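You operate a simulated robot arm through the tools that you are given. There is no shell and no other tool.

You are at the controls of a simulated two-armed robot. One attempt, no reset.

## Task
Wipe up the spill on the top of the long table with the blue cloth and put it back.
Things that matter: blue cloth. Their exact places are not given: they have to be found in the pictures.

Only the result counts: the job must be done as asked and must still hold three seconds after the hand-in. Knocking over, shifting, dropping, spilling or breaking anything else fails it. Flat cloth is picked up by pressing the open fingertips on it (5 to 10 N) and closing them slowly along it; thin cloth reads only 2 to 8 mm in the jaws.

## Robot
Two 7-joint arms with two-finger parallel grippers on one trunk, on a base that moves. Base frame: it is fixed to the floor where the robot stands at the start and does not move with it; the origin is under the middle of the robot, x ahead of it, y to its left, z up; the surface under the hand at the start is at about z = 0.86. Readings come in m, degrees, newtons and seconds.
The left shoulder is at the start at [0.06, 0.189, 1.203], the right one opposite. With the tool pointing down near the work surface each hand reaches from about 0.1 to 0.64 m from the robot's upright axis, wherever it stands, measured 20 degrees to its own side. Payload 3.43 kg a hand.
The tool frame of a hand sits at the grasp point between the pads (the TCP): z along the fingers, y along the line on which they close. The tips reach 0.03 m beyond it. The gripper opens to 0.094 m. The fingers are 0.028 m wide and 0.01 m thick; the gripper's body (0.05 by 0.096 m) begins 0.055 m behind the TCP.
Orientation is told as [roll, pitch, yaw] about the base's x, y, z axes, in that order, counted from this pose: with the fingers straight down and closing along the base's y, the tool's x points along the base's -x, its y along +y and its z along -z.

## Interface
- The arms move only by the tool step_arm. It takes "left_increments", "right_increments" or both (then of equal length, played together; a hand with none holds still); each is one flat list of numbers, 6 for each row, row after row: the shift along the tool's x, y, z in m, then the turn, a rotation vector about the tool's x, y, z in degrees. In form: [tx, ty, tz, ax, ay, az, tx, ty, tz, ax, ay, az, ...]. A call has 1 to 20 rows; each row shifts and turns the commanded pose from where the row before left it, along the tool's axes as they then stand. "left_grip" and "right_grip" are, for a hand that has rows, the gripper command, from -1 (fully open) to 1 (shut), values between in proportion, set as the call begins (left out, the last holds). A row lasts 0.2 s, in which the tool goes at most 0.05 m and 8.6 degrees; a call with a longer step from one row to the next is refused whole, and so is a gripper value outside its range. A pose out of reach is approached as far as the arm can. The call stops where the force on the tool passes 40 N (or 10 N more than at its start, if that is more) or the arm is blocked; 0.2 s more then pass. Each finger travels about 0.153 m/s and halts on what it meets, pressing with about 31 N; the grip force reading is that of the motor and also rises with nothing between the fingers. The clock runs only during rows and for 0.2 s after the last one: add rows that do not move to give the fingers time. The reply holds the time, the measured pose of the TCP, the force on the tool along the base axes, the opening and the grip force, in the units named above and with some noise, with the torque about the TCP (base axes, N m) and any sound that the robot's microphone picked up.
- Cameras (640 x 400 px; columns grow to the right, rows downward): "scene" is now at [0.0023, 0.004, 1.7353]; the picture's right is [0.06, -1.00, 0.00], its down [-0.89, -0.05, -0.45] and it looks along [0.45, 0.03, -0.89] (base axes); focal length 290 px, centre (320, 200). "left" rides on the left gripper at [0.076, -0.014, -0.103] in its tool frame; the picture's right is [0.18, 0.98, 0.00], its down [-0.75, 0.14, -0.64] and it looks along [-0.63, 0.12, 0.77] (tool axes); focal length 243 px, centre (320, 200). "right" rides on the right gripper at [0.076, 0.014, -0.102] in its tool frame; the picture's right is [-0.18, 0.98, 0.00], its down [-0.75, -0.14, -0.64] and it looks along [-0.63, -0.12, 0.77] (tool axes); focal length 243 px, centre (320, 200).
- grab_frame(camera): a new picture of that camera. No time passes.
- slide_trunk(by): slides the trunk up (or, below 0, down) by that many m; the arms and the scene camera ride with it, the base frame stays. It gives what a move gives, with no picture.
- roll_base(legs): drives the robot by 1 to 6 legs, each [ahead, left, turn to the left] in m, m and degrees, along the robot's own axes; the way and the turn of a leg run together, so that a leg with both is an arc; at most 1.5 m and 180 degrees a leg. The arms and the cameras ride along, it lands a little off, and it stops where it bumps. It gives what a move gives.
- turn_head(pan, tilt): turns the head with the scene camera to pan (to the left, within 86 degrees either way) and tilt (down, from -29 to 69), counted from straight ahead of the robot. It gives what a move gives.
- point_at(camera, pixels): there is no depth. For up to 12 entries [column, row, z] of the newest picture of that camera ("zoom" is the newest enlarged one), the place [x, y] in the base frame at which the ray of that pixel passes the height z, good to about 0.003 m. No time passes.
- zoom(camera, box): a new picture of the part [left, top, right, bottom] of that camera's present view, enlarged. No time passes.
- job_done(): hands the job in; it is judged then, once.

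Leave the grippers open and the arms clear of the work at the hand-in unless told otherwise.

The tools are called after ">>>" by a JSON object that holds its "op" and its "data". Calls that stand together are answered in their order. step_arm: Moves the arms, as the interface text tells. Its arguments: {"type":"object","properties":{"left_increments":{"type":"array","items":{"type":"number"}},"left_grip":{"type":"number"},"right_increments":{"type":"array","items":{"type":"number"}},"right_grip":{"type":"number"}},"required":[]} The other tools are called the same way: slide_trunk (by) moves the trunk up or down; roll_base (legs) drives the base; turn_head (pan, tilt) turns the head that bears the scene camera; grab_frame (camera) takes a picture; point_at (camera, pixels) gives the place at which the rays of pixels pass given heights; zoom (camera, box) takes an enlarged picture of a part of a camera's view; job_done () hands the job in.

At the start:

```text
time: 0.0
left_eef_pos: [0.3553, 0.2693, 1.1419]
left_tcp_rot: [0.0, 0.1, 0.0]
left_ft_force: [-0.8, -0.4, 0.4]
left_wrist_torque: [0.0, -0.03, -0.01]
left_finger_gap: 0.0939
left_gripper_force: 0.1
right_eef_pos: [0.3399, -0.0786, 1.0627]
right_tcp_rot: [-0.1, 0.0, 0.0]
right_ft_force: [0.0, 0.2, -0.2]
right_wrist_torque: [0.0, 0.0, 0.0]
right_finger_gap: 0.0941
right_gripper_force: 0.1
trunk travel left (down, up): [-0.875, 0.115]
robot x, y, heading: [0.0006, -0.0007, -0.2]
head pan, tilt (commanded): [3.5, 63.1]
```

scene: 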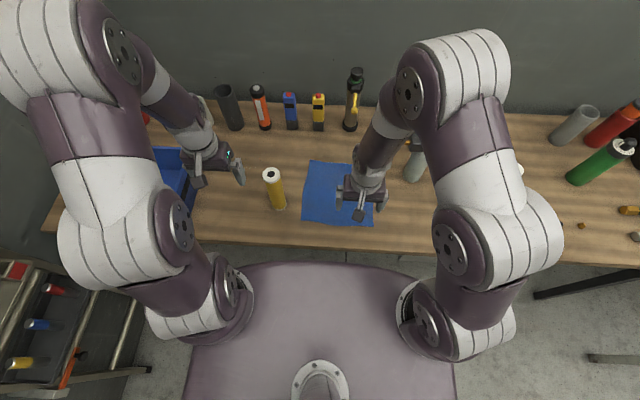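
right: 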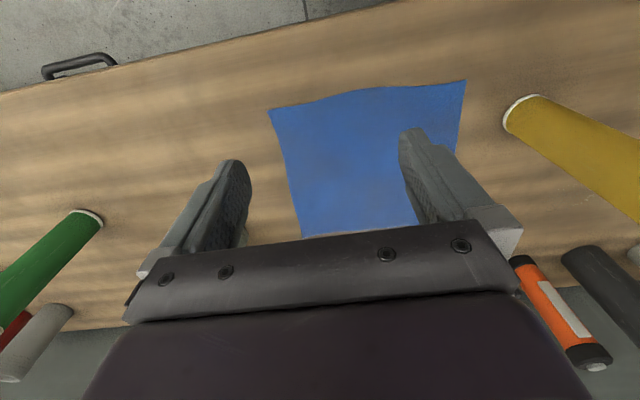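
left: 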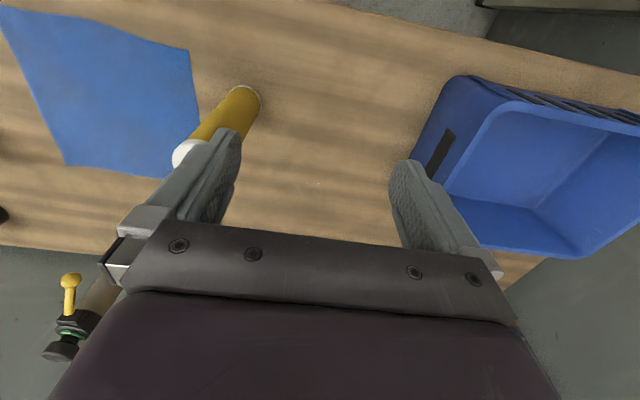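

I see the blue cloth flat on the bench at about (335,192) in the scene picture, but no spill that is obvious yet. I'll take enlarged pictures of the bench to find the spill.

>>> {"op": "zoom", "data": {"camera": "scene", "box": [140, 80, 400, 260]}}

>>> {"op": "zoom", "data": {"camera": "scene", "box": [380, 80, 640, 270]}}

>>> {"op": "grab_frame", "data": {"camera": "right"}}

```text
2.22 times, centred on (270, 170) of scene
```

zoom: 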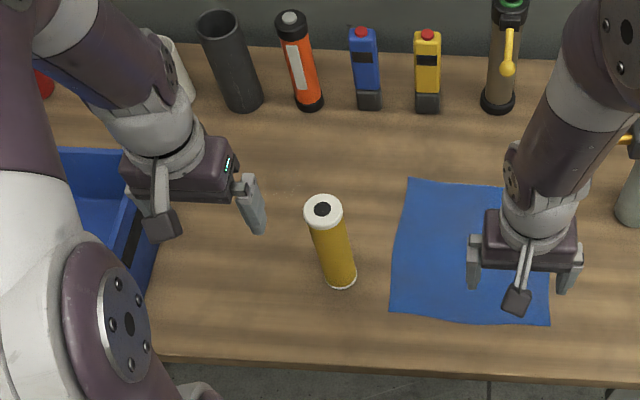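

```text
2.11 times, centred on (510, 175) of scene
```

zoom: 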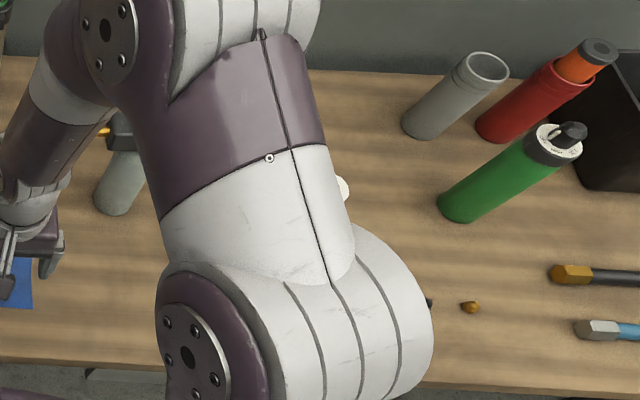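

```text
taken
```

right: 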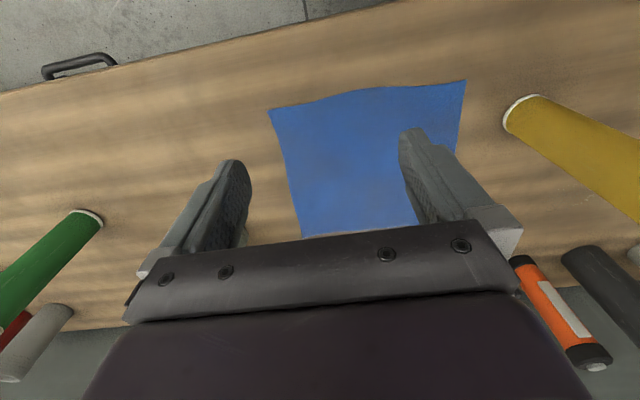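

No spill shows near the cloth. Something whitish peeks out behind the right arm at about (519,168) in scene. I'll turn the head to look right and then all round.

>>> {"op": "turn_head", "data": {"pan": -50, "tilt": 40}}

>>> {"op": "grab_frame", "data": {"camera": "scene"}}

>>> {"op": "turn_head", "data": {"pan": 50, "tilt": 40}}

>>> {"op": "grab_frame", "data": {"camera": "scene"}}

>>> {"op": "turn_head", "data": {"pan": 0, "tilt": 30}}

>>> {"op": "grab_frame", "data": {"camera": "scene"}}

```text
time: 1.2
left_eef_pos: [0.356, 0.2687, 1.1421]
left_tcp_rot: [0.0, 0.0, 0.0]
left_ft_force: [0.6, 0.3, -0.7]
left_wrist_torque: [0.01, -0.01, 0.01]
left_finger_gap: 0.094
left_gripper_force: 0.1
right_eef_pos: [0.34, -0.0771, 1.0614]
right_tcp_rot: [-0.2, 0.0, 0.1]
right_ft_force: [-0.1, -0.6, 0.4]
right_wrist_torque: [0.02, -0.02, -0.04]
right_finger_gap: 0.0943
right_gripper_force: 0.1
trunk travel left (down, up): [-0.875, 0.115]
robot x, y, heading: [-0.0038, 0.0028, 0.2]
head pan, tilt (commanded): [-50.0, 40.0]
```

```text
taken
```

scene: 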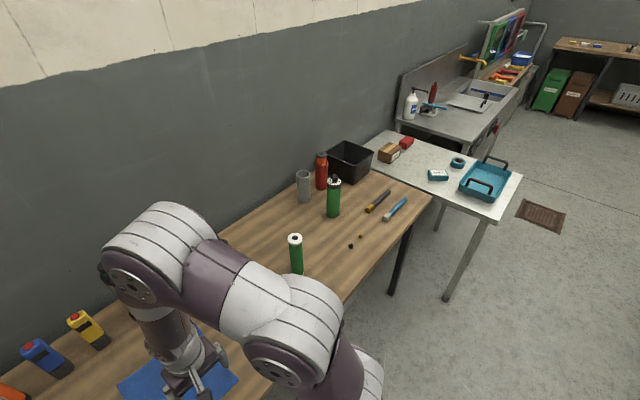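

```text
time: 3.0
left_eef_pos: [0.3555, 0.268, 1.1409]
left_tcp_rot: [0.0, 0.0, 0.0]
left_ft_force: [0.2, 1.1, 0.0]
left_wrist_torque: [0.01, 0.01, -0.02]
left_finger_gap: 0.0943
left_gripper_force: 0.0
right_eef_pos: [0.3403, -0.0776, 1.0612]
right_tcp_rot: [0.0, 0.0, 0.0]
right_ft_force: [-0.2, 0.0, 0.3]
right_wrist_torque: [0.0, -0.02, 0.0]
right_finger_gap: 0.094
right_gripper_force: 0.1
trunk travel left (down, up): [-0.875, 0.115]
robot x, y, heading: [0.0009, -0.0025, -0.1]
head pan, tilt (commanded): [50.0, 40.0]
```

```text
taken
```

scene: 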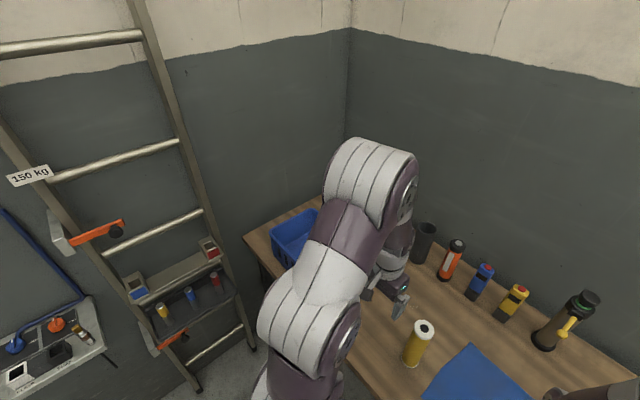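

```text
time: 4.2
left_eef_pos: [0.3562, 0.2683, 1.1405]
left_tcp_rot: [0.0, 0.0, -0.1]
left_ft_force: [1.2, -0.1, 0.3]
left_wrist_torque: [0.0, -0.03, -0.01]
left_finger_gap: 0.0939
left_gripper_force: 0.0
right_eef_pos: [0.3403, -0.0774, 1.0608]
right_tcp_rot: [0.0, 0.0, 0.1]
right_ft_force: [-0.4, -0.7, -0.6]
right_wrist_torque: [-0.03, 0.01, -0.01]
right_finger_gap: 0.0938
right_gripper_force: 0.0
trunk travel left (down, up): [-0.875, 0.115]
robot x, y, heading: [-0.0005, 0.0025, 0.2]
head pan, tilt (commanded): [0.0, 30.0]
```

```text
taken
```

scene: 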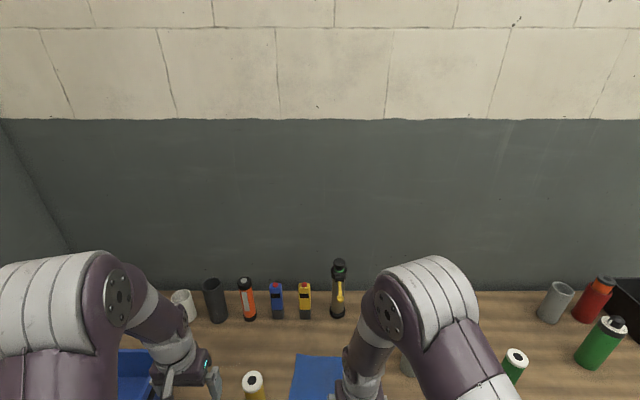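

From the right-looking picture I saw the wooden bench, with small dark dots on it near (351,246) and (361,237), and behind it a steel table. I'll look right again and zoom in.

>>> {"op": "turn_head", "data": {"pan": -50, "tilt": 50}}

>>> {"op": "grab_frame", "data": {"camera": "scene"}}

>>> {"op": "zoom", "data": {"camera": "scene", "box": [220, 80, 460, 230]}}

>>> {"op": "zoom", "data": {"camera": "scene", "box": [360, 40, 560, 165]}}

```text
time: 5.3
left_eef_pos: [0.3556, 0.2682, 1.1408]
left_tcp_rot: [-0.1, 0.1, 0.1]
left_ft_force: [-0.1, 1.1, -0.2]
left_wrist_torque: [0.0, -0.01, -0.02]
left_finger_gap: 0.0941
left_gripper_force: 0.0
right_eef_pos: [0.3415, -0.0774, 1.0612]
right_tcp_rot: [0.0, 0.0, 0.0]
right_ft_force: [0.2, -0.8, 0.5]
right_wrist_torque: [-0.02, -0.05, 0.02]
right_finger_gap: 0.094
right_gripper_force: 0.0
trunk travel left (down, up): [-0.875, 0.115]
robot x, y, heading: [0.0017, -0.0014, 0.1]
head pan, tilt (commanded): [-50.0, 50.0]
```

```text
taken
```

scene: 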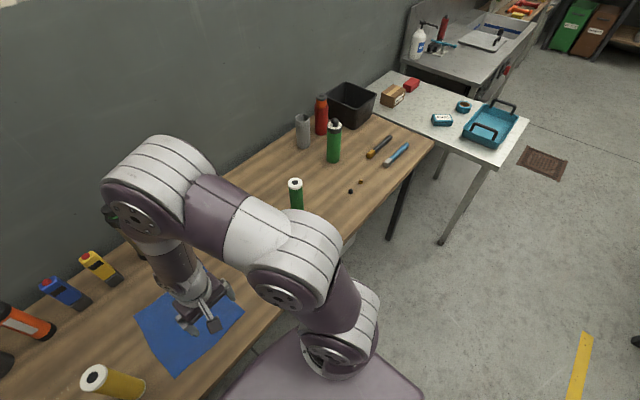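

```text
2.67 times, centred on (340, 155) of scene
```

zoom: 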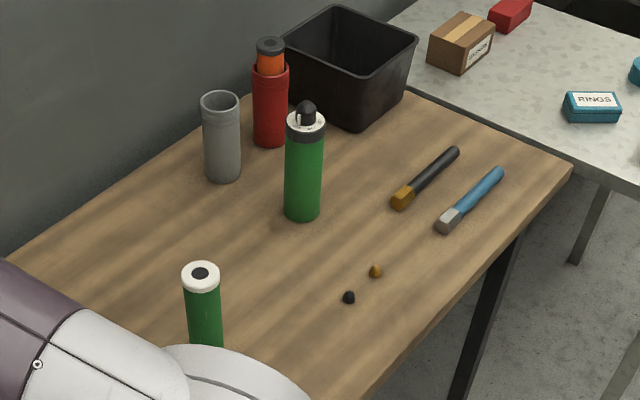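

```text
3.20 times, centred on (460, 102) of scene
```

zoom: 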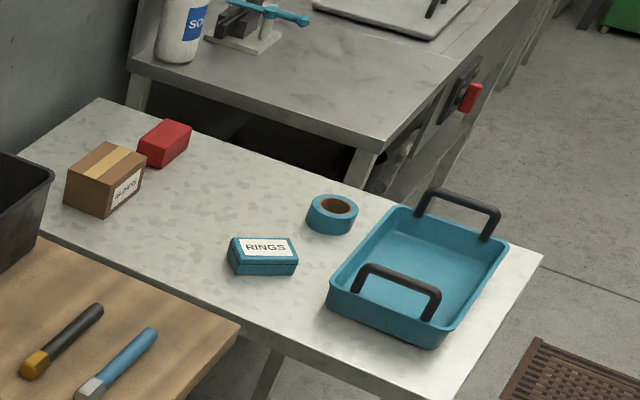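

Small solid bits and pens, no spill there. I'll look further right and left, at pan ±86, to see all tables.

>>> {"op": "turn_head", "data": {"pan": -86, "tilt": 30}}

>>> {"op": "grab_frame", "data": {"camera": "scene"}}

>>> {"op": "turn_head", "data": {"pan": 86, "tilt": 30}}

>>> {"op": "grab_frame", "data": {"camera": "scene"}}

```text
time: 6.4
left_eef_pos: [0.3557, 0.2682, 1.1402]
left_tcp_rot: [0.0, 0.0, -0.1]
left_ft_force: [-0.1, -0.9, 0.3]
left_wrist_torque: [-0.04, 0.03, 0.01]
left_finger_gap: 0.0942
left_gripper_force: 0.0
right_eef_pos: [0.34, -0.0785, 1.0624]
right_tcp_rot: [0.1, 0.0, -0.1]
right_ft_force: [0.1, 0.0, 0.0]
right_wrist_torque: [0.0, -0.02, -0.03]
right_finger_gap: 0.0937
right_gripper_force: 0.2
trunk travel left (down, up): [-0.875, 0.115]
robot x, y, heading: [0.0027, -0.0031, 0.0]
head pan, tilt (commanded): [-85.9, 30.0]
```

```text
taken
```

scene: 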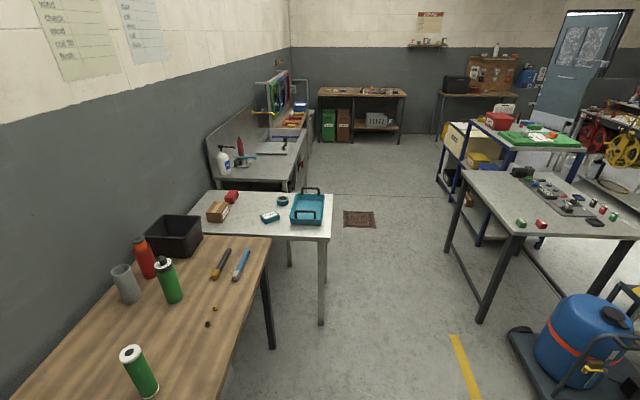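

```text
time: 9.0
left_eef_pos: [0.356, 0.2679, 1.1411]
left_tcp_rot: [0.0, -0.1, 0.0]
left_ft_force: [-0.4, -0.8, -0.1]
left_wrist_torque: [0.01, -0.02, 0.02]
left_finger_gap: 0.0942
left_gripper_force: 0.1
right_eef_pos: [0.3408, -0.0772, 1.0615]
right_tcp_rot: [0.0, 0.0, -0.1]
right_ft_force: [-0.1, -0.3, -1.0]
right_wrist_torque: [-0.01, 0.0, -0.01]
right_finger_gap: 0.0943
right_gripper_force: 0.1
trunk travel left (down, up): [-0.875, 0.115]
robot x, y, heading: [-0.0019, -0.0017, -0.0]
head pan, tilt (commanded): [85.9, 30.0]
```

```text
taken
```

scene: 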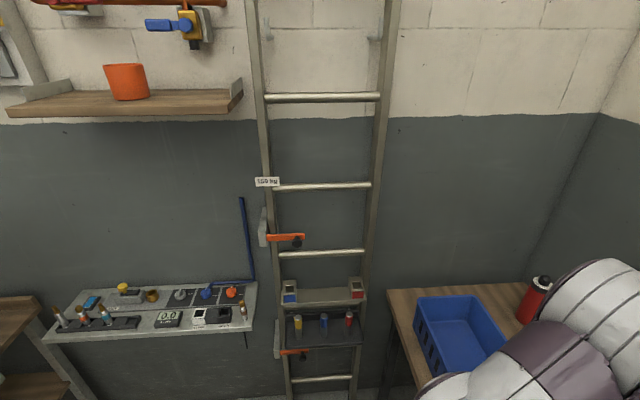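

The room holds many tables; the wooden bench in front of me is the long one. A spill may be faint, so I'll zoom into the wrist cameras' views of the bench.

>>> {"op": "zoom", "data": {"camera": "left", "box": [160, 20, 480, 220]}}

>>> {"op": "zoom", "data": {"camera": "right", "box": [0, 60, 320, 260]}}

>>> {"op": "zoom", "data": {"camera": "right", "box": [320, 0, 640, 200]}}

>>> {"op": "zoom", "data": {"camera": "left", "box": [0, 0, 240, 260]}}

```text
2.00 times, centred on (320, 120) of left
```

zoom: 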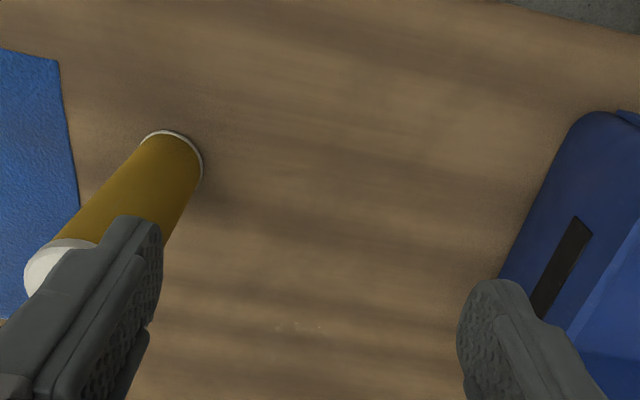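

```text
2.00 times, centred on (160, 160) of right
```

zoom: 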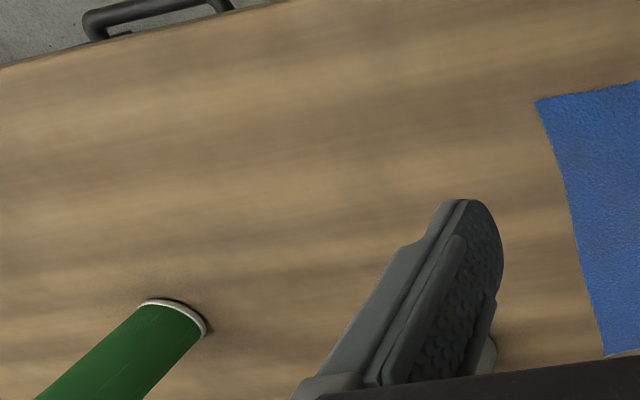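

```text
2.00 times, centred on (480, 100) of right
```

zoom: 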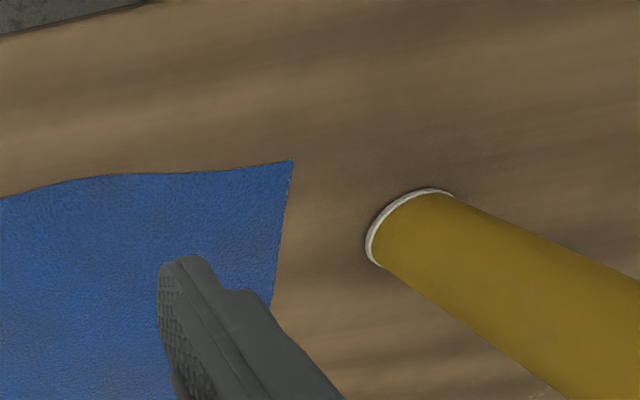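

```text
1.54 times, centred on (120, 130) of left
```

zoom: 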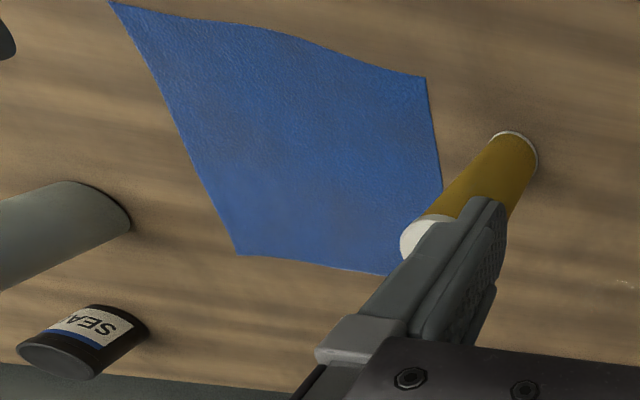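

In the left camera around (312,183) there are faint whitish specks on the bench. Zooming in closely there and on other faint places.

>>> {"op": "zoom", "data": {"camera": "left", "box": [270, 150, 370, 212]}}

>>> {"op": "point_at", "data": {"camera": "left", "pixels": [[312, 183, 0.86], [300, 183, 0.86], [322, 183, 0.86]]}}

>>> {"op": "zoom", "data": {"camera": "right", "box": [560, 170, 640, 220]}}

```text
6.40 times, centred on (320, 181) of left
```

zoom: 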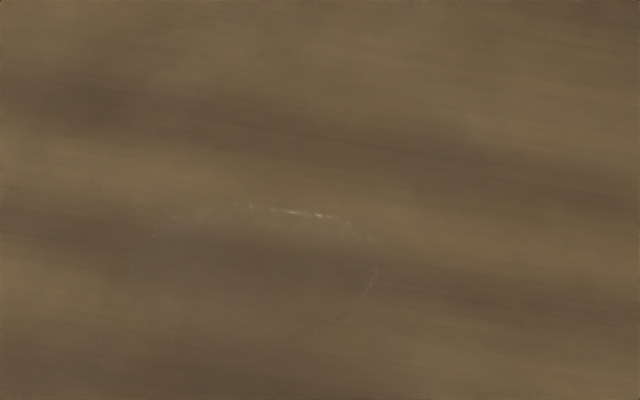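

```text
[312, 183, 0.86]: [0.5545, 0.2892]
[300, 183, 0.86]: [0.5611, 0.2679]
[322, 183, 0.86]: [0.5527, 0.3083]
```

```text
8.00 times, centred on (600, 195) of right
```

zoom: 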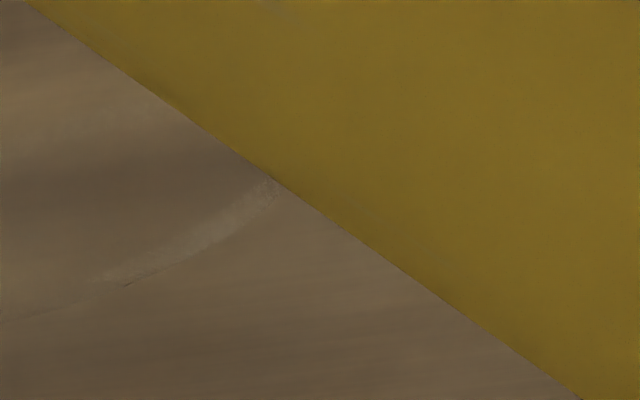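

It's a clear, transparent puddle: a faint elliptic ring in the left camera zoom from about (150,205) to (378,345). I'll fix its place with both cameras.

>>> {"op": "point_at", "data": {"camera": "left", "pixels": [[293.5, 187, 0.86], [297, 184, 0.86], [310, 182, 0.86], [322, 183.5, 0.86], [328.5, 188, 0.86], [328, 194.5, 0.86], [324, 200, 0.86], [298, 202.5, 0.86], [311, 193, 0.86]]}}

>>> {"op": "point_at", "data": {"camera": "right", "pixels": [[570, 207.5, 0.86], [576, 205, 0.86], [584, 200, 0.86], [594, 193, 0.86]]}}

>>> {"op": "turn_head", "data": {"pan": 20, "tilt": 60}}

>>> {"op": "grab_frame", "data": {"camera": "scene"}}

```text
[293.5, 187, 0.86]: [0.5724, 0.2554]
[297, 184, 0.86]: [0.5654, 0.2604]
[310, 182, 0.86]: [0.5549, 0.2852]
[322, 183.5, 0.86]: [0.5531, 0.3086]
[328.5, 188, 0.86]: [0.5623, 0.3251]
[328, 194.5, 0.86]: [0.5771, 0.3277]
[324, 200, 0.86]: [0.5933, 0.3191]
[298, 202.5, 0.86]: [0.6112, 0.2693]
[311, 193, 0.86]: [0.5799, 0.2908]
```

```text
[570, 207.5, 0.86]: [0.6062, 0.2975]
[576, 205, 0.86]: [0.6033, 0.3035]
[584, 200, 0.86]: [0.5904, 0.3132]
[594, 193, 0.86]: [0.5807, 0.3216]
```

```text
time: 10.3
left_eef_pos: [0.356, 0.2694, 1.142]
left_tcp_rot: [0.1, 0.0, 0.0]
left_ft_force: [0.2, 0.5, 0.0]
left_wrist_torque: [0.0, -0.02, -0.02]
left_finger_gap: 0.0941
left_gripper_force: 0.0
right_eef_pos: [0.3402, -0.0778, 1.0613]
right_tcp_rot: [0.0, 0.0, 0.1]
right_ft_force: [0.5, 0.3, 0.4]
right_wrist_torque: [0.01, -0.04, 0.01]
right_finger_gap: 0.0939
right_gripper_force: 0.1
trunk travel left (down, up): [-0.875, 0.115]
robot x, y, heading: [-0.0017, 0.0016, 0.2]
head pan, tilt (commanded): [20.0, 60.0]
```

```text
taken
```

scene: 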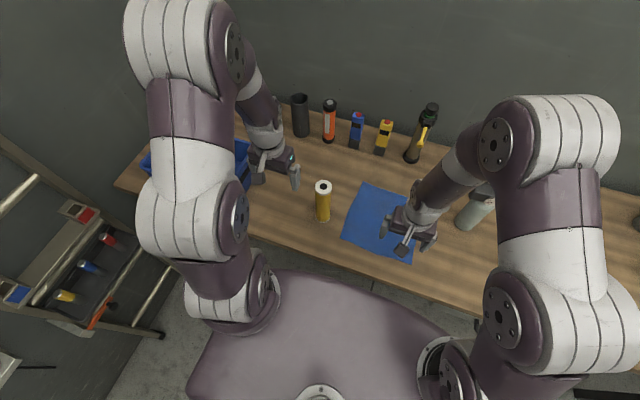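

The puddle ring spans about x 0.553–0.615, y 0.255–0.328. Now I'll zoom into the scene view for the cloth, the yellow tube next to it, and the surroundings of the spill.

>>> {"op": "zoom", "data": {"camera": "scene", "box": [200, 80, 460, 275]}}

>>> {"op": "point_at", "data": {"camera": "zoom", "pixels": [[400, 251, 0.86], [346, 385, 0.86], [301, 345, 0.86], [303, 262, 1.0]]}}

```text
2.05 times, centred on (330, 178) of scene
```

zoom: 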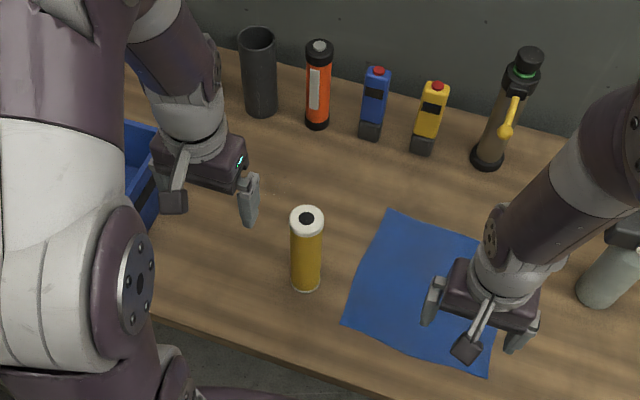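

```text
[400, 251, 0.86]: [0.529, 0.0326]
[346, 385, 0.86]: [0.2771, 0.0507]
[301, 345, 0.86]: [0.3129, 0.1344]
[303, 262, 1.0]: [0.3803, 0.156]
```

Now I'll fix the places of the cloth corners, tube, row of items, bin and table edge.

>>> {"op": "point_at", "data": {"camera": "zoom", "pixels": [[393, 210, 0.86], [341, 325, 0.86], [488, 377, 0.86], [305, 284, 0.86], [261, 110, 0.86], [317, 124, 0.86], [370, 135, 0.86], [423, 148, 0.86], [487, 162, 0.86], [150, 230, 0.86], [260, 358, 0.86], [600, 298, 0.86]]}}

>>> {"op": "point_at", "data": {"camera": "zoom", "pixels": [[307, 221, 1.0], [307, 221, 0.96], [307, 221, 1.04], [307, 221, 1.08], [258, 32, 0.98], [258, 32, 1.04]]}}

>>> {"op": "point_at", "data": {"camera": "left", "pixels": [[248, 98, 0.86], [262, 95, 0.86], [190, 51, 0.86], [200, 148, 0.86], [66, 166, 0.86], [0, 10, 0.86], [186, 153, 1.0], [180, 165, 1.0]]}}

>>> {"op": "point_at", "data": {"camera": "right", "pixels": [[269, 110, 0.86], [466, 80, 0.86], [302, 236, 0.86], [504, 118, 0.86], [530, 97, 0.86]]}}

```text
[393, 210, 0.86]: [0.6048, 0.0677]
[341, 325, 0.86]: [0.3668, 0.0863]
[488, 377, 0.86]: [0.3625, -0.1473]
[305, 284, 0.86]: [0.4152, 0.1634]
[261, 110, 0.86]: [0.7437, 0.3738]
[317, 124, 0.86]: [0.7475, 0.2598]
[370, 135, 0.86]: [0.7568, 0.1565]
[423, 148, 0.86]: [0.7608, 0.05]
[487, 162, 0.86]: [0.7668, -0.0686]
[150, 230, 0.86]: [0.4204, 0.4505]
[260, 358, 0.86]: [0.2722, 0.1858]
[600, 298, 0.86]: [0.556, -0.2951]
```

```text
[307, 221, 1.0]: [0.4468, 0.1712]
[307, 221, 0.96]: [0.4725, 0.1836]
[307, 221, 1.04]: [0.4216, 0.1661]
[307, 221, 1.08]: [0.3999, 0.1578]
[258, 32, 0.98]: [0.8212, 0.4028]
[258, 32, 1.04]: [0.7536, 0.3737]
```

```text
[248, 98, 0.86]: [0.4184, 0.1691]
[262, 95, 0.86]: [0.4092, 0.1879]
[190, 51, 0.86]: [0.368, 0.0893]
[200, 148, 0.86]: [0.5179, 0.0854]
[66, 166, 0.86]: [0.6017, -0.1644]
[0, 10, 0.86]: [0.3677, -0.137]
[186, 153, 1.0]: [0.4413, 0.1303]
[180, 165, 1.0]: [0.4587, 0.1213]
```

```text
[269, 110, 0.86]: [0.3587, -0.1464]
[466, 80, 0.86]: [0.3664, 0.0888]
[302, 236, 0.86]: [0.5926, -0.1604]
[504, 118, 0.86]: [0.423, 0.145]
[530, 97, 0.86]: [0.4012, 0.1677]
```

The geometry is now clear:
- The cloth spans x 0.36–0.605, y −0.16–0.085, with its centre at about (0.483, −0.037).
- The yellow tube stands at (0.418, 0.166), with its top near z 1.045.
- The puddle is at about (0.583, 0.291).

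The left arm can do the whole job. First I'll move the right hand up and away to the right so it doesn't block the cloth.

>>> {"op": "step_arm", "data": {"right_increments": [0, 0, -0.04, 0, 0, 0, 0, 0, -0.04, 0, 0, 0, 0, 0, -0.04, 0, 0, 0, 0, 0, -0.04, 0, 0, 0, 0.01, -0.04, 0, 0, 0, 0, 0.01, -0.04, 0, 0, 0, 0, 0.01, -0.04, 0, 0, 0, 0, 0.01, -0.04, 0, 0, 0, 0, 0.01, -0.04, 0, 0, 0, 0, 0.01, -0.04, 0, 0, 0, 0, 0, -0.04, 0, 0, 0, 0]}}

>>> {"op": "turn_head", "data": {"pan": 10, "tilt": 55}}

>>> {"op": "grab_frame", "data": {"camera": "scene"}}

```text
time: 12.7
left_eef_pos: [0.3569, 0.2666, 1.1415]
left_tcp_rot: [0.0, 0.0, 0.0]
left_ft_force: [0.0, 0.1, -1.1]
left_wrist_torque: [0.02, 0.03, 0.0]
left_finger_gap: 0.094
left_gripper_force: 0.1
right_eef_pos: [0.2818, -0.3592, 1.2222]
right_tcp_rot: [0.0, -0.1, -0.1]
right_ft_force: [0.1, -0.4, -0.8]
right_wrist_torque: [0.06, -0.02, -0.01]
right_finger_gap: 0.0941
right_gripper_force: 0.2
trunk travel left (down, up): [-0.875, 0.115]
robot x, y, heading: [0.0021, 0.0022, 0.0]
head pan, tilt (commanded): [20.0, 60.0]
```

```text
time: 13.4
left_eef_pos: [0.356, 0.2683, 1.141]
left_tcp_rot: [-0.1, 0.0, 0.1]
left_ft_force: [-0.1, 0.4, -0.2]
left_wrist_torque: [-0.03, 0.02, -0.04]
left_finger_gap: 0.0938
left_gripper_force: 0.1
right_eef_pos: [0.2804, -0.3579, 1.2218]
right_tcp_rot: [-0.1, 0.0, 0.1]
right_ft_force: [0.1, -0.6, 0.2]
right_wrist_torque: [0.02, -0.02, 0.01]
right_finger_gap: 0.0942
right_gripper_force: 0.0
trunk travel left (down, up): [-0.875, 0.115]
robot x, y, heading: [-0.0027, -0.0019, 0.1]
head pan, tilt (commanded): [10.0, 55.0]
```

```text
taken
```

scene: 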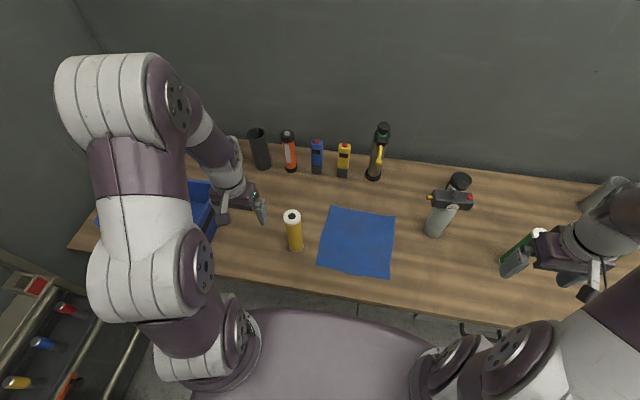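

The cloth is fully visible now, corners near (329,207), (396,214), (390,279), (317,266). I'll zoom in and measure it precisely, since I must return it there.

>>> {"op": "zoom", "data": {"camera": "scene", "box": [200, 130, 440, 290]}}

>>> {"op": "point_at", "data": {"camera": "scene", "pixels": [[329.5, 207, 0.862], [396, 214, 0.862], [390, 279, 0.862], [317.5, 265.5, 0.862], [357, 240, 0.862], [296, 250, 0.86]]}}

```text
2.50 times, centred on (320, 210) of scene
```

zoom: 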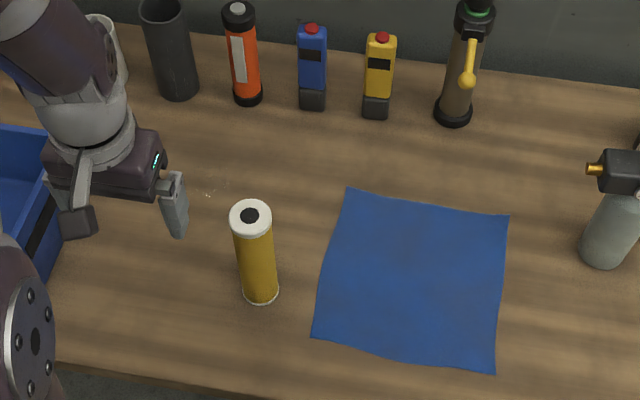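

```text
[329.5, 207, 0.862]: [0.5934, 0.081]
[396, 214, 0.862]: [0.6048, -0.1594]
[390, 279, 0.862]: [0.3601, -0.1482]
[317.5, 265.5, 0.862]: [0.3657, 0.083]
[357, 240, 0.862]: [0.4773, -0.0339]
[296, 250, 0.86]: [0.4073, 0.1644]
```

I can see faint glints of the puddle in the zoom around (210–240, 185–195), right by the left finger. A closer zoom to confirm its extent from this camera.

>>> {"op": "zoom", "data": {"camera": "scene", "box": [255, 180, 319, 220]}}

>>> {"op": "point_at", "data": {"camera": "zoom", "pixels": [[100, 200, 0.86], [200, 200, 0.86], [300, 200, 0.86]]}}

```text
10.00 times, centred on (287, 200) of scene
```

zoom: 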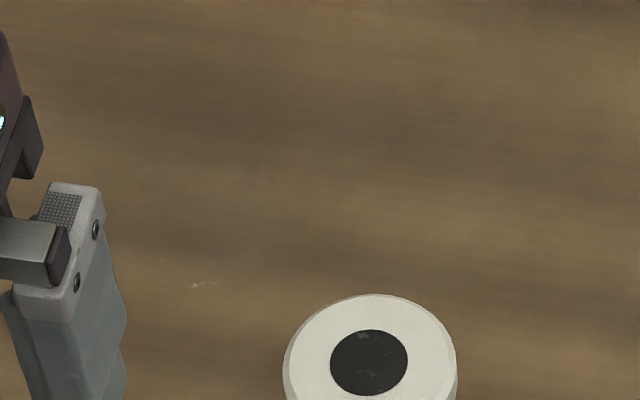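

```text
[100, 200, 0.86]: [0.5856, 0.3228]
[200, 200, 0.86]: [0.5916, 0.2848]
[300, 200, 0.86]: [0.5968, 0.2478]
```

The glint at the near edge agrees with x≈0.555, so the puddle's place is confirmed. Next I'll raise the left hand a little, carry it over to the cloth centre at about (0.481, −0.036) and lower to z≈0.95, above the tube height until it is past.

>>> {"op": "step_arm", "data": {"left_increments": [0, 0, -0.04, 0, 0, 0, -0.0156, -0.038, 0, 0, 0, 0, -0.0156, -0.038, 0, 0, 0, 0, -0.0156, -0.038, 0, 0, 0, 0, -0.0156, -0.038, 0, 0, 0, 0, -0.0156, -0.038, 0, 0, 0, 0, -0.0156, -0.038, 0, 0, 0, 0, -0.0156, -0.038, 0, 0, 0, 0, -0.0158, -0.0385, 0, 0, 0, 0, 0, 0, 0.04, 0, 0, 0, 0, 0, 0.04, 0, 0, 0, 0, 0, 0.04, 0, 0, 0, 0, 0, 0.04, 0, 0, 0, 0, 0, 0.04, 0, 0, 0, 0, 0, 0.03, 0, 0, 0, 0, 0, 0, 0, 0, 0], "left_grip": -1}}

>>> {"op": "grab_frame", "data": {"camera": "scene"}}

>>> {"op": "grab_frame", "data": {"camera": "left"}}

```text
time: 16.9
left_eef_pos: [0.4792, -0.0332, 0.9501]
left_tcp_rot: [0.1, 0.0, 0.0]
left_ft_force: [0.3, 0.5, 0.6]
left_wrist_torque: [0.02, 0.01, -0.05]
left_finger_gap: 0.0942
left_gripper_force: 0.0
right_eef_pos: [0.2798, -0.3578, 1.2217]
right_tcp_rot: [0.0, 0.1, 0.1]
right_ft_force: [0.8, 0.3, -0.5]
right_wrist_torque: [-0.02, 0.0, 0.01]
right_finger_gap: 0.0938
right_gripper_force: 0.1
trunk travel left (down, up): [-0.875, 0.115]
robot x, y, heading: [-0.002, -0.0013, 0.0]
head pan, tilt (commanded): [10.0, 55.0]
```

```text
taken
```

scene: 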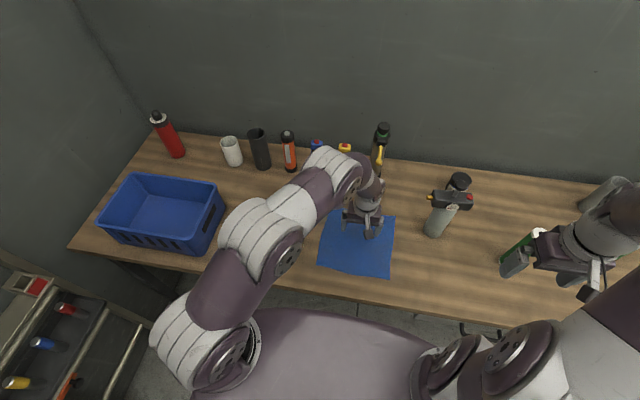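

```text
taken
```

left: 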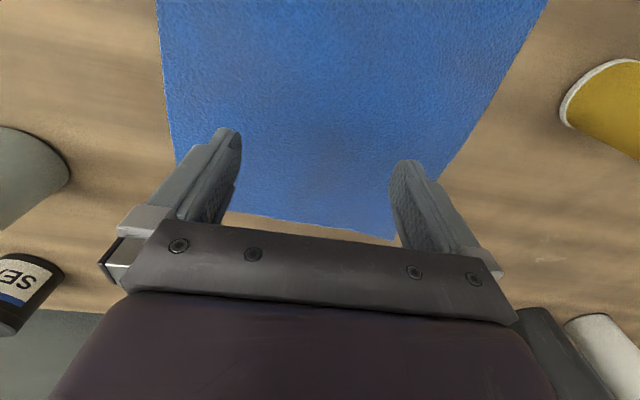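

The hand is over the cloth centre at z=0.950, tips at 0.92. Descending gently toward contact (expected at TCP z≈0.89).

>>> {"op": "step_arm", "data": {"left_increments": [-0.001, -0.002, 0.02, 0, 0, 0, 0, 0, 0.02, 0, 0, 0, 0, 0, 0.01, 0, 0, 0, 0, 0, 0.004, 0, 0, 0, 0, 0, 0.002, 0, 0, 0, 0, 0, 0.002, 0, 0, 0, 0, 0, 0, 0, 0, 0]}}

```text
time: 18.4
left_eef_pos: [0.4806, -0.0373, 0.8923]
left_tcp_rot: [0.0, -0.1, 0.0]
left_ft_force: [0.3, 0.5, 0.6]
left_wrist_torque: [-0.01, -0.01, 0.03]
left_finger_gap: 0.0941
left_gripper_force: 0.0
right_eef_pos: [0.2806, -0.3581, 1.2224]
right_tcp_rot: [0.0, 0.0, 0.0]
right_ft_force: [-0.1, 0.0, 0.3]
right_wrist_torque: [0.03, 0.0, -0.02]
right_finger_gap: 0.094
right_gripper_force: 0.1
trunk travel left (down, up): [-0.875, 0.115]
robot x, y, heading: [-0.0024, -0.0007, -0.3]
head pan, tilt (commanded): [10.0, 55.0]
```

No contact force yet at z=0.892. Continuing down in 1–2 mm steps.

>>> {"op": "step_arm", "data": {"left_increments": [0, 0, 0.0015, 0, 0, 0, 0, 0, 0.0015, 0, 0, 0, 0, 0, 0, 0, 0, 0]}}

```text
time: 19.2
left_eef_pos: [0.4817, -0.0373, 0.8911]
left_tcp_rot: [-0.1, -0.2, 0.0]
left_ft_force: [0.2, 2.3, 11.7]
left_wrist_torque: [0.46, 0.02, -0.04]
left_finger_gap: 0.0938
left_gripper_force: 0.2
right_eef_pos: [0.2798, -0.3568, 1.2232]
right_tcp_rot: [0.0, 0.0, 0.0]
right_ft_force: [-0.4, -0.3, 0.1]
right_wrist_torque: [0.02, 0.0, 0.01]
right_finger_gap: 0.0939
right_gripper_force: 0.1
trunk travel left (down, up): [-0.875, 0.115]
robot x, y, heading: [0.0014, -0.0001, -0.1]
head pan, tilt (commanded): [10.0, 55.0]
```

Contact: 11.7 N at z=0.891. I'll back off by half a millimetre to get into 5–10 N, then close in small grip increments.

>>> {"op": "step_arm", "data": {"left_increments": [0, 0, -0.0007, 0, 0, 0, 0, 0, 0, 0, 0, 0], "left_grip": -0.9}}

```text
time: 19.9
left_eef_pos: [0.482, -0.0389, 0.8915]
left_tcp_rot: [0.0, -0.2, 0.0]
left_ft_force: [1.6, -1.1, 12.7]
left_wrist_torque: [0.23, 0.0, -0.05]
left_finger_gap: 0.0883
left_gripper_force: 0.0
right_eef_pos: [0.281, -0.3575, 1.2217]
right_tcp_rot: [0.0, -0.1, 0.0]
right_ft_force: [0.5, 0.2, 0.0]
right_wrist_torque: [0.01, 0.01, 0.03]
right_finger_gap: 0.0939
right_gripper_force: 0.0
trunk travel left (down, up): [-0.875, 0.115]
robot x, y, heading: [0.0004, -0.0012, -0.2]
head pan, tilt (commanded): [10.0, 55.0]
```

Still 12.7 N. Backing off another 0.8 mm while closing a bit more.

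>>> {"op": "step_arm", "data": {"left_increments": [0, 0, -0.0008, 0, 0, 0, 0, 0, 0, 0, 0, 0], "left_grip": -0.8}}

```text
time: 20.4
left_eef_pos: [0.4802, -0.0373, 0.8899]
left_tcp_rot: [0.0, 0.0, -0.1]
left_ft_force: [0.5, 0.1, 8.4]
left_wrist_torque: [-0.14, 0.01, 0.0]
left_finger_gap: 0.084
left_gripper_force: 0.1
right_eef_pos: [0.28, -0.359, 1.223]
right_tcp_rot: [0.0, 0.0, 0.0]
right_ft_force: [-0.8, 0.4, -0.4]
right_wrist_torque: [0.01, -0.02, 0.04]
right_finger_gap: 0.094
right_gripper_force: 0.0
trunk travel left (down, up): [-0.875, 0.115]
robot x, y, heading: [-0.0018, 0.0009, -0.1]
head pan, tilt (commanded): [10.0, 55.0]
```

8.4 N now, good. Continuing to close slowly, in steps of 0.1, holding the height.

>>> {"op": "step_arm", "data": {"left_increments": [0, 0, 0, 0, 0, 0, 0, 0, 0, 0, 0, 0], "left_grip": -0.7}}

>>> {"op": "step_arm", "data": {"left_increments": [0, 0, 0, 0, 0, 0], "left_grip": -0.6}}

>>> {"op": "grab_frame", "data": {"camera": "left"}}

```text
time: 21.1
left_eef_pos: [0.4805, -0.0374, 0.8915]
left_tcp_rot: [0.1, 0.0, 0.0]
left_ft_force: [-0.4, -0.3, 7.8]
left_wrist_torque: [-0.05, 0.01, 0.03]
left_finger_gap: 0.079
left_gripper_force: 0.1
right_eef_pos: [0.28, -0.3574, 1.2215]
right_tcp_rot: [0.0, 0.0, 0.1]
right_ft_force: [0.3, 0.6, 0.4]
right_wrist_torque: [0.01, 0.02, 0.01]
right_finger_gap: 0.0942
right_gripper_force: 0.0
trunk travel left (down, up): [-0.875, 0.115]
robot x, y, heading: [0.0004, -0.0024, -0.3]
head pan, tilt (commanded): [10.0, 55.0]
```

```text
time: 21.4
left_eef_pos: [0.4812, -0.0379, 0.8915]
left_tcp_rot: [0.0, 0.1, 0.0]
left_ft_force: [0.0, 0.3, 5.9]
left_wrist_torque: [-0.03, 0.0, -0.01]
left_finger_gap: 0.0745
left_gripper_force: 0.0
right_eef_pos: [0.2815, -0.3575, 1.2228]
right_tcp_rot: [0.0, 0.0, 0.0]
right_ft_force: [-0.9, 0.1, -0.7]
right_wrist_torque: [0.01, -0.01, 0.0]
right_finger_gap: 0.0939
right_gripper_force: 0.0
trunk travel left (down, up): [-0.875, 0.115]
robot x, y, heading: [-0.0021, 0.0003, -0.1]
head pan, tilt (commanded): [10.0, 55.0]
```

```text
taken
```

left: 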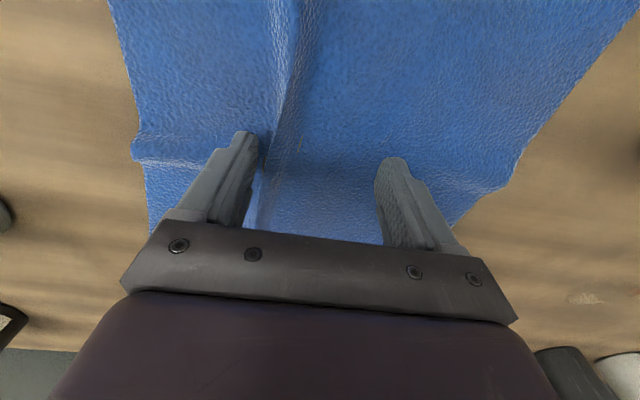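

The cloth is wrinkling up between the fingers and by the edge, so it grips. Force 5.9 N. I'll press a hair more and keep closing.

>>> {"op": "step_arm", "data": {"left_increments": [0, 0, 0.0003, 0, 0, 0, 0, 0, 0, 0, 0, 0], "left_grip": -0.5}}

>>> {"op": "step_arm", "data": {"left_increments": [0, 0, 0, 0, 0, 0, 0, 0, 0, 0, 0, 0], "left_grip": -0.4}}

>>> {"op": "step_arm", "data": {"left_increments": [0, 0, 0, 0, 0, 0, 0, 0, 0, 0, 0, 0], "left_grip": -0.3}}

>>> {"op": "grab_frame", "data": {"camera": "left"}}

```text
time: 22.1
left_eef_pos: [0.4818, -0.0373, 0.8911]
left_tcp_rot: [0.1, 0.1, -0.1]
left_ft_force: [0.3, 1.2, 6.0]
left_wrist_torque: [0.02, 0.0, -0.01]
left_finger_gap: 0.0702
left_gripper_force: 0.1
right_eef_pos: [0.2804, -0.3571, 1.2225]
right_tcp_rot: [-0.1, -0.1, 0.0]
right_ft_force: [0.4, -0.4, -0.2]
right_wrist_torque: [0.0, -0.03, 0.01]
right_finger_gap: 0.094
right_gripper_force: 0.0
trunk travel left (down, up): [-0.875, 0.115]
robot x, y, heading: [0.0007, 0.0014, -0.0]
head pan, tilt (commanded): [10.0, 55.0]
```

```text
time: 22.6
left_eef_pos: [0.4817, -0.0378, 0.8913]
left_tcp_rot: [0.0, -0.1, -0.1]
left_ft_force: [-0.1, 0.2, 4.3]
left_wrist_torque: [-0.02, -0.01, -0.02]
left_finger_gap: 0.0655
left_gripper_force: 0.1
right_eef_pos: [0.2811, -0.3572, 1.223]
right_tcp_rot: [0.0, 0.0, -0.1]
right_ft_force: [-0.2, 0.8, 0.2]
right_wrist_torque: [-0.01, 0.02, 0.02]
right_finger_gap: 0.0939
right_gripper_force: 0.1
trunk travel left (down, up): [-0.875, 0.115]
robot x, y, heading: [0.0013, -0.0006, 0.1]
head pan, tilt (commanded): [10.0, 55.0]
```

```text
time: 23.2
left_eef_pos: [0.4804, -0.0385, 0.8922]
left_tcp_rot: [0.1, 0.0, 0.0]
left_ft_force: [0.3, 0.4, 4.4]
left_wrist_torque: [-0.03, 0.0, -0.02]
left_finger_gap: 0.0609
left_gripper_force: 0.0
right_eef_pos: [0.2812, -0.3576, 1.2229]
right_tcp_rot: [-0.1, -0.1, 0.0]
right_ft_force: [-0.3, -0.4, -0.7]
right_wrist_torque: [0.07, 0.01, 0.03]
right_finger_gap: 0.0941
right_gripper_force: 0.1
trunk travel left (down, up): [-0.875, 0.115]
robot x, y, heading: [0.0008, 0.0007, -0.0]
head pan, tilt (commanded): [10.0, 55.0]
```

```text
taken
```

left: 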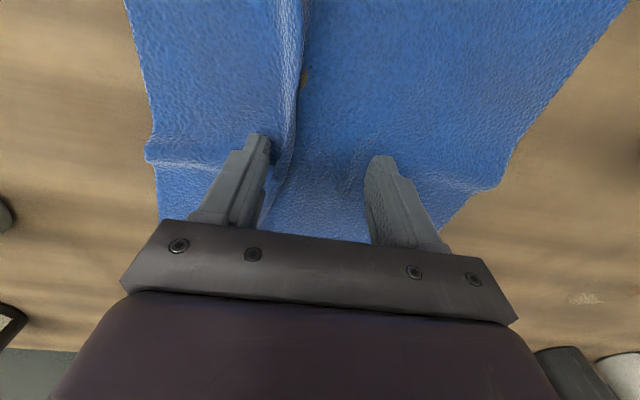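

Force has sunk to 4.4 N as the fingers close. Pressing 0.5 mm more and continuing.

>>> {"op": "step_arm", "data": {"left_increments": [0, 0, 0.0006, 0, 0, 0, 0, 0, 0, 0, 0, 0], "left_grip": -0.2}}

>>> {"op": "step_arm", "data": {"left_increments": [0, 0, 0.0002, 0, 0, 0, 0, 0, 0, 0, 0, 0], "left_grip": -0.1}}

>>> {"op": "step_arm", "data": {"left_increments": [0, 0, 0.0002, 0, 0, 0, 0, 0, 0, 0, 0, 0], "left_grip": 0.0}}

>>> {"op": "grab_frame", "data": {"camera": "left"}}

```text
time: 23.9
left_eef_pos: [0.4815, -0.0378, 0.8912]
left_tcp_rot: [-0.1, -0.1, 0.0]
left_ft_force: [-1.1, -0.6, 10.1]
left_wrist_torque: [0.04, 0.04, -0.03]
left_finger_gap: 0.0558
left_gripper_force: 0.0
right_eef_pos: [0.2804, -0.3577, 1.2232]
right_tcp_rot: [0.0, -0.1, 0.0]
right_ft_force: [-0.4, 0.4, -1.1]
right_wrist_torque: [-0.03, -0.05, -0.01]
right_finger_gap: 0.0939
right_gripper_force: 0.1
trunk travel left (down, up): [-0.875, 0.115]
robot x, y, heading: [-0.0025, 0.0021, -0.2]
head pan, tilt (commanded): [10.0, 55.0]
```

```text
time: 24.4
left_eef_pos: [0.4815, -0.0381, 0.8919]
left_tcp_rot: [0.0, 0.0, -0.1]
left_ft_force: [0.8, -0.3, 13.7]
left_wrist_torque: [0.06, 0.02, -0.02]
left_finger_gap: 0.0505
left_gripper_force: 0.1
right_eef_pos: [0.2801, -0.3569, 1.2226]
right_tcp_rot: [-0.1, 0.0, -0.1]
right_ft_force: [0.8, 0.4, -0.5]
right_wrist_torque: [0.0, -0.02, -0.02]
right_finger_gap: 0.094
right_gripper_force: 0.1
trunk travel left (down, up): [-0.875, 0.115]
robot x, y, heading: [-0.004, 0.0005, 0.2]
head pan, tilt (commanded): [10.0, 55.0]
```

```text
time: 25.1
left_eef_pos: [0.4803, -0.038, 0.8897]
left_tcp_rot: [0.0, -0.1, 0.1]
left_ft_force: [1.0, 0.4, 16.7]
left_wrist_torque: [0.11, 0.0, -0.01]
left_finger_gap: 0.0457
left_gripper_force: 0.1
right_eef_pos: [0.2787, -0.3572, 1.2232]
right_tcp_rot: [-0.1, 0.0, 0.0]
right_ft_force: [-0.9, 0.4, 0.0]
right_wrist_torque: [0.03, -0.01, -0.02]
right_finger_gap: 0.0938
right_gripper_force: 0.0
trunk travel left (down, up): [-0.875, 0.115]
robot x, y, heading: [0.0, 0.0005, 0.1]
head pan, tilt (commanded): [10.0, 55.0]
```

```text
taken
```

left: 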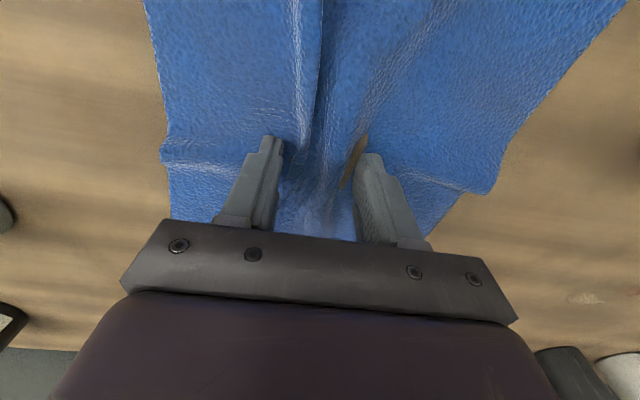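

A ridge is standing up between the fingers, but force has climbed to 16.7 N. Back off 0.7 mm and go on closing.

>>> {"op": "step_arm", "data": {"left_increments": [0, 0, -0.0007, 0, 0, 0, 0, 0, 0, 0, 0, 0], "left_grip": 0.1}}

>>> {"op": "step_arm", "data": {"left_increments": [0, 0, 0, 0, 0, 0, 0, 0, 0, 0, 0, 0], "left_grip": 0.2}}

>>> {"op": "grab_frame", "data": {"camera": "left"}}

```text
time: 25.6
left_eef_pos: [0.4806, -0.0384, 0.8909]
left_tcp_rot: [0.0, 0.1, 0.1]
left_ft_force: [-0.2, -0.1, 9.6]
left_wrist_torque: [-0.05, -0.03, 0.03]
left_finger_gap: 0.0412
left_gripper_force: 0.1
right_eef_pos: [0.2798, -0.3583, 1.2213]
right_tcp_rot: [0.0, 0.0, -0.1]
right_ft_force: [0.0, 0.1, 0.3]
right_wrist_torque: [0.01, -0.02, 0.01]
right_finger_gap: 0.0939
right_gripper_force: 0.0
trunk travel left (down, up): [-0.875, 0.115]
robot x, y, heading: [0.0004, -0.0008, -0.1]
head pan, tilt (commanded): [10.0, 55.0]
```

```text
time: 26.2
left_eef_pos: [0.4806, -0.0381, 0.8906]
left_tcp_rot: [0.0, 0.1, 0.0]
left_ft_force: [-0.2, -0.1, 7.3]
left_wrist_torque: [-0.01, 0.05, 0.01]
left_finger_gap: 0.0367
left_gripper_force: 0.1
right_eef_pos: [0.28, -0.3575, 1.2225]
right_tcp_rot: [0.0, 0.0, -0.1]
right_ft_force: [0.0, -0.9, -0.2]
right_wrist_torque: [0.0, 0.0, 0.03]
right_finger_gap: 0.0939
right_gripper_force: 0.0
trunk travel left (down, up): [-0.875, 0.115]
robot x, y, heading: [0.0004, -0.0011, 0.2]
head pan, tilt (commanded): [10.0, 55.0]
```

```text
taken
```

left: 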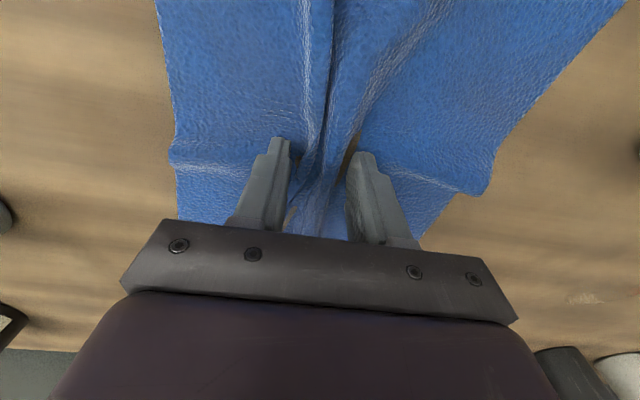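

7.3 N with a good fold between the fingers at 37 mm opening. Continuing the slow close.

>>> {"op": "step_arm", "data": {"left_increments": [0, 0, 0, 0, 0, 0, 0, 0, 0, 0, 0, 0], "left_grip": 0.3}}

>>> {"op": "step_arm", "data": {"left_increments": [0, 0, 0.0001, 0, 0, 0, 0, 0, 0, 0, 0, 0], "left_grip": 0.4}}

>>> {"op": "step_arm", "data": {"left_increments": [0, 0, 0.0001, 0, 0, 0, 0, 0, 0, 0, 0, 0], "left_grip": 0.5}}

>>> {"op": "grab_frame", "data": {"camera": "left"}}

```text
time: 26.9
left_eef_pos: [0.4799, -0.0366, 0.8899]
left_tcp_rot: [0.0, 0.0, 0.0]
left_ft_force: [-0.9, 0.1, 5.1]
left_wrist_torque: [-0.02, 0.05, 0.0]
left_finger_gap: 0.0323
left_gripper_force: 0.0
right_eef_pos: [0.2806, -0.358, 1.2214]
right_tcp_rot: [0.0, 0.0, 0.0]
right_ft_force: [0.1, -0.2, 0.2]
right_wrist_torque: [0.0, -0.02, 0.02]
right_finger_gap: 0.094
right_gripper_force: 0.0
trunk travel left (down, up): [-0.875, 0.115]
robot x, y, heading: [-0.0012, 0.0015, -0.1]
head pan, tilt (commanded): [10.0, 55.0]
```

```text
time: 27.4
left_eef_pos: [0.4809, -0.0372, 0.8909]
left_tcp_rot: [0.1, -0.1, 0.1]
left_ft_force: [-0.6, 0.7, 3.8]
left_wrist_torque: [-0.01, 0.03, -0.02]
left_finger_gap: 0.0278
left_gripper_force: 0.0
right_eef_pos: [0.2811, -0.3569, 1.2225]
right_tcp_rot: [0.0, 0.0, 0.1]
right_ft_force: [-0.6, -0.2, -1.1]
right_wrist_torque: [-0.01, 0.01, -0.02]
right_finger_gap: 0.0938
right_gripper_force: 0.1
trunk travel left (down, up): [-0.875, 0.115]
robot x, y, heading: [0.0018, -0.0032, -0.4]
head pan, tilt (commanded): [10.0, 55.0]
```

```text
time: 28.1
left_eef_pos: [0.4807, -0.0389, 0.8918]
left_tcp_rot: [-0.1, 0.0, 0.0]
left_ft_force: [0.1, 0.3, 6.1]
left_wrist_torque: [0.01, 0.01, -0.02]
left_finger_gap: 0.0233
left_gripper_force: 0.0
right_eef_pos: [0.2801, -0.3567, 1.2223]
right_tcp_rot: [0.0, 0.0, 0.0]
right_ft_force: [-0.1, 0.1, -0.1]
right_wrist_torque: [-0.02, 0.02, -0.03]
right_finger_gap: 0.0938
right_gripper_force: 0.0
trunk travel left (down, up): [-0.875, 0.115]
robot x, y, heading: [-0.0005, -0.001, 0.2]
head pan, tilt (commanded): [10.0, 55.0]
```

```text
taken
```

left: 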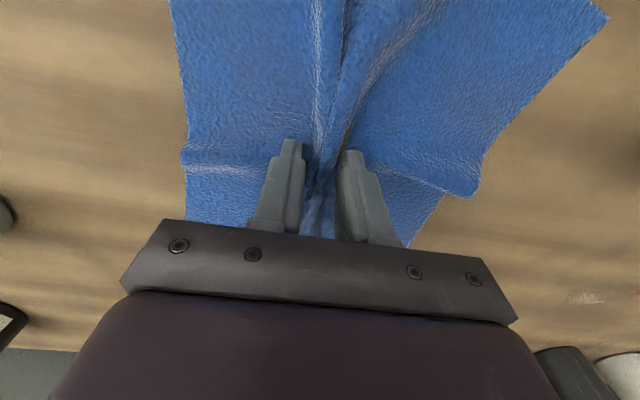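

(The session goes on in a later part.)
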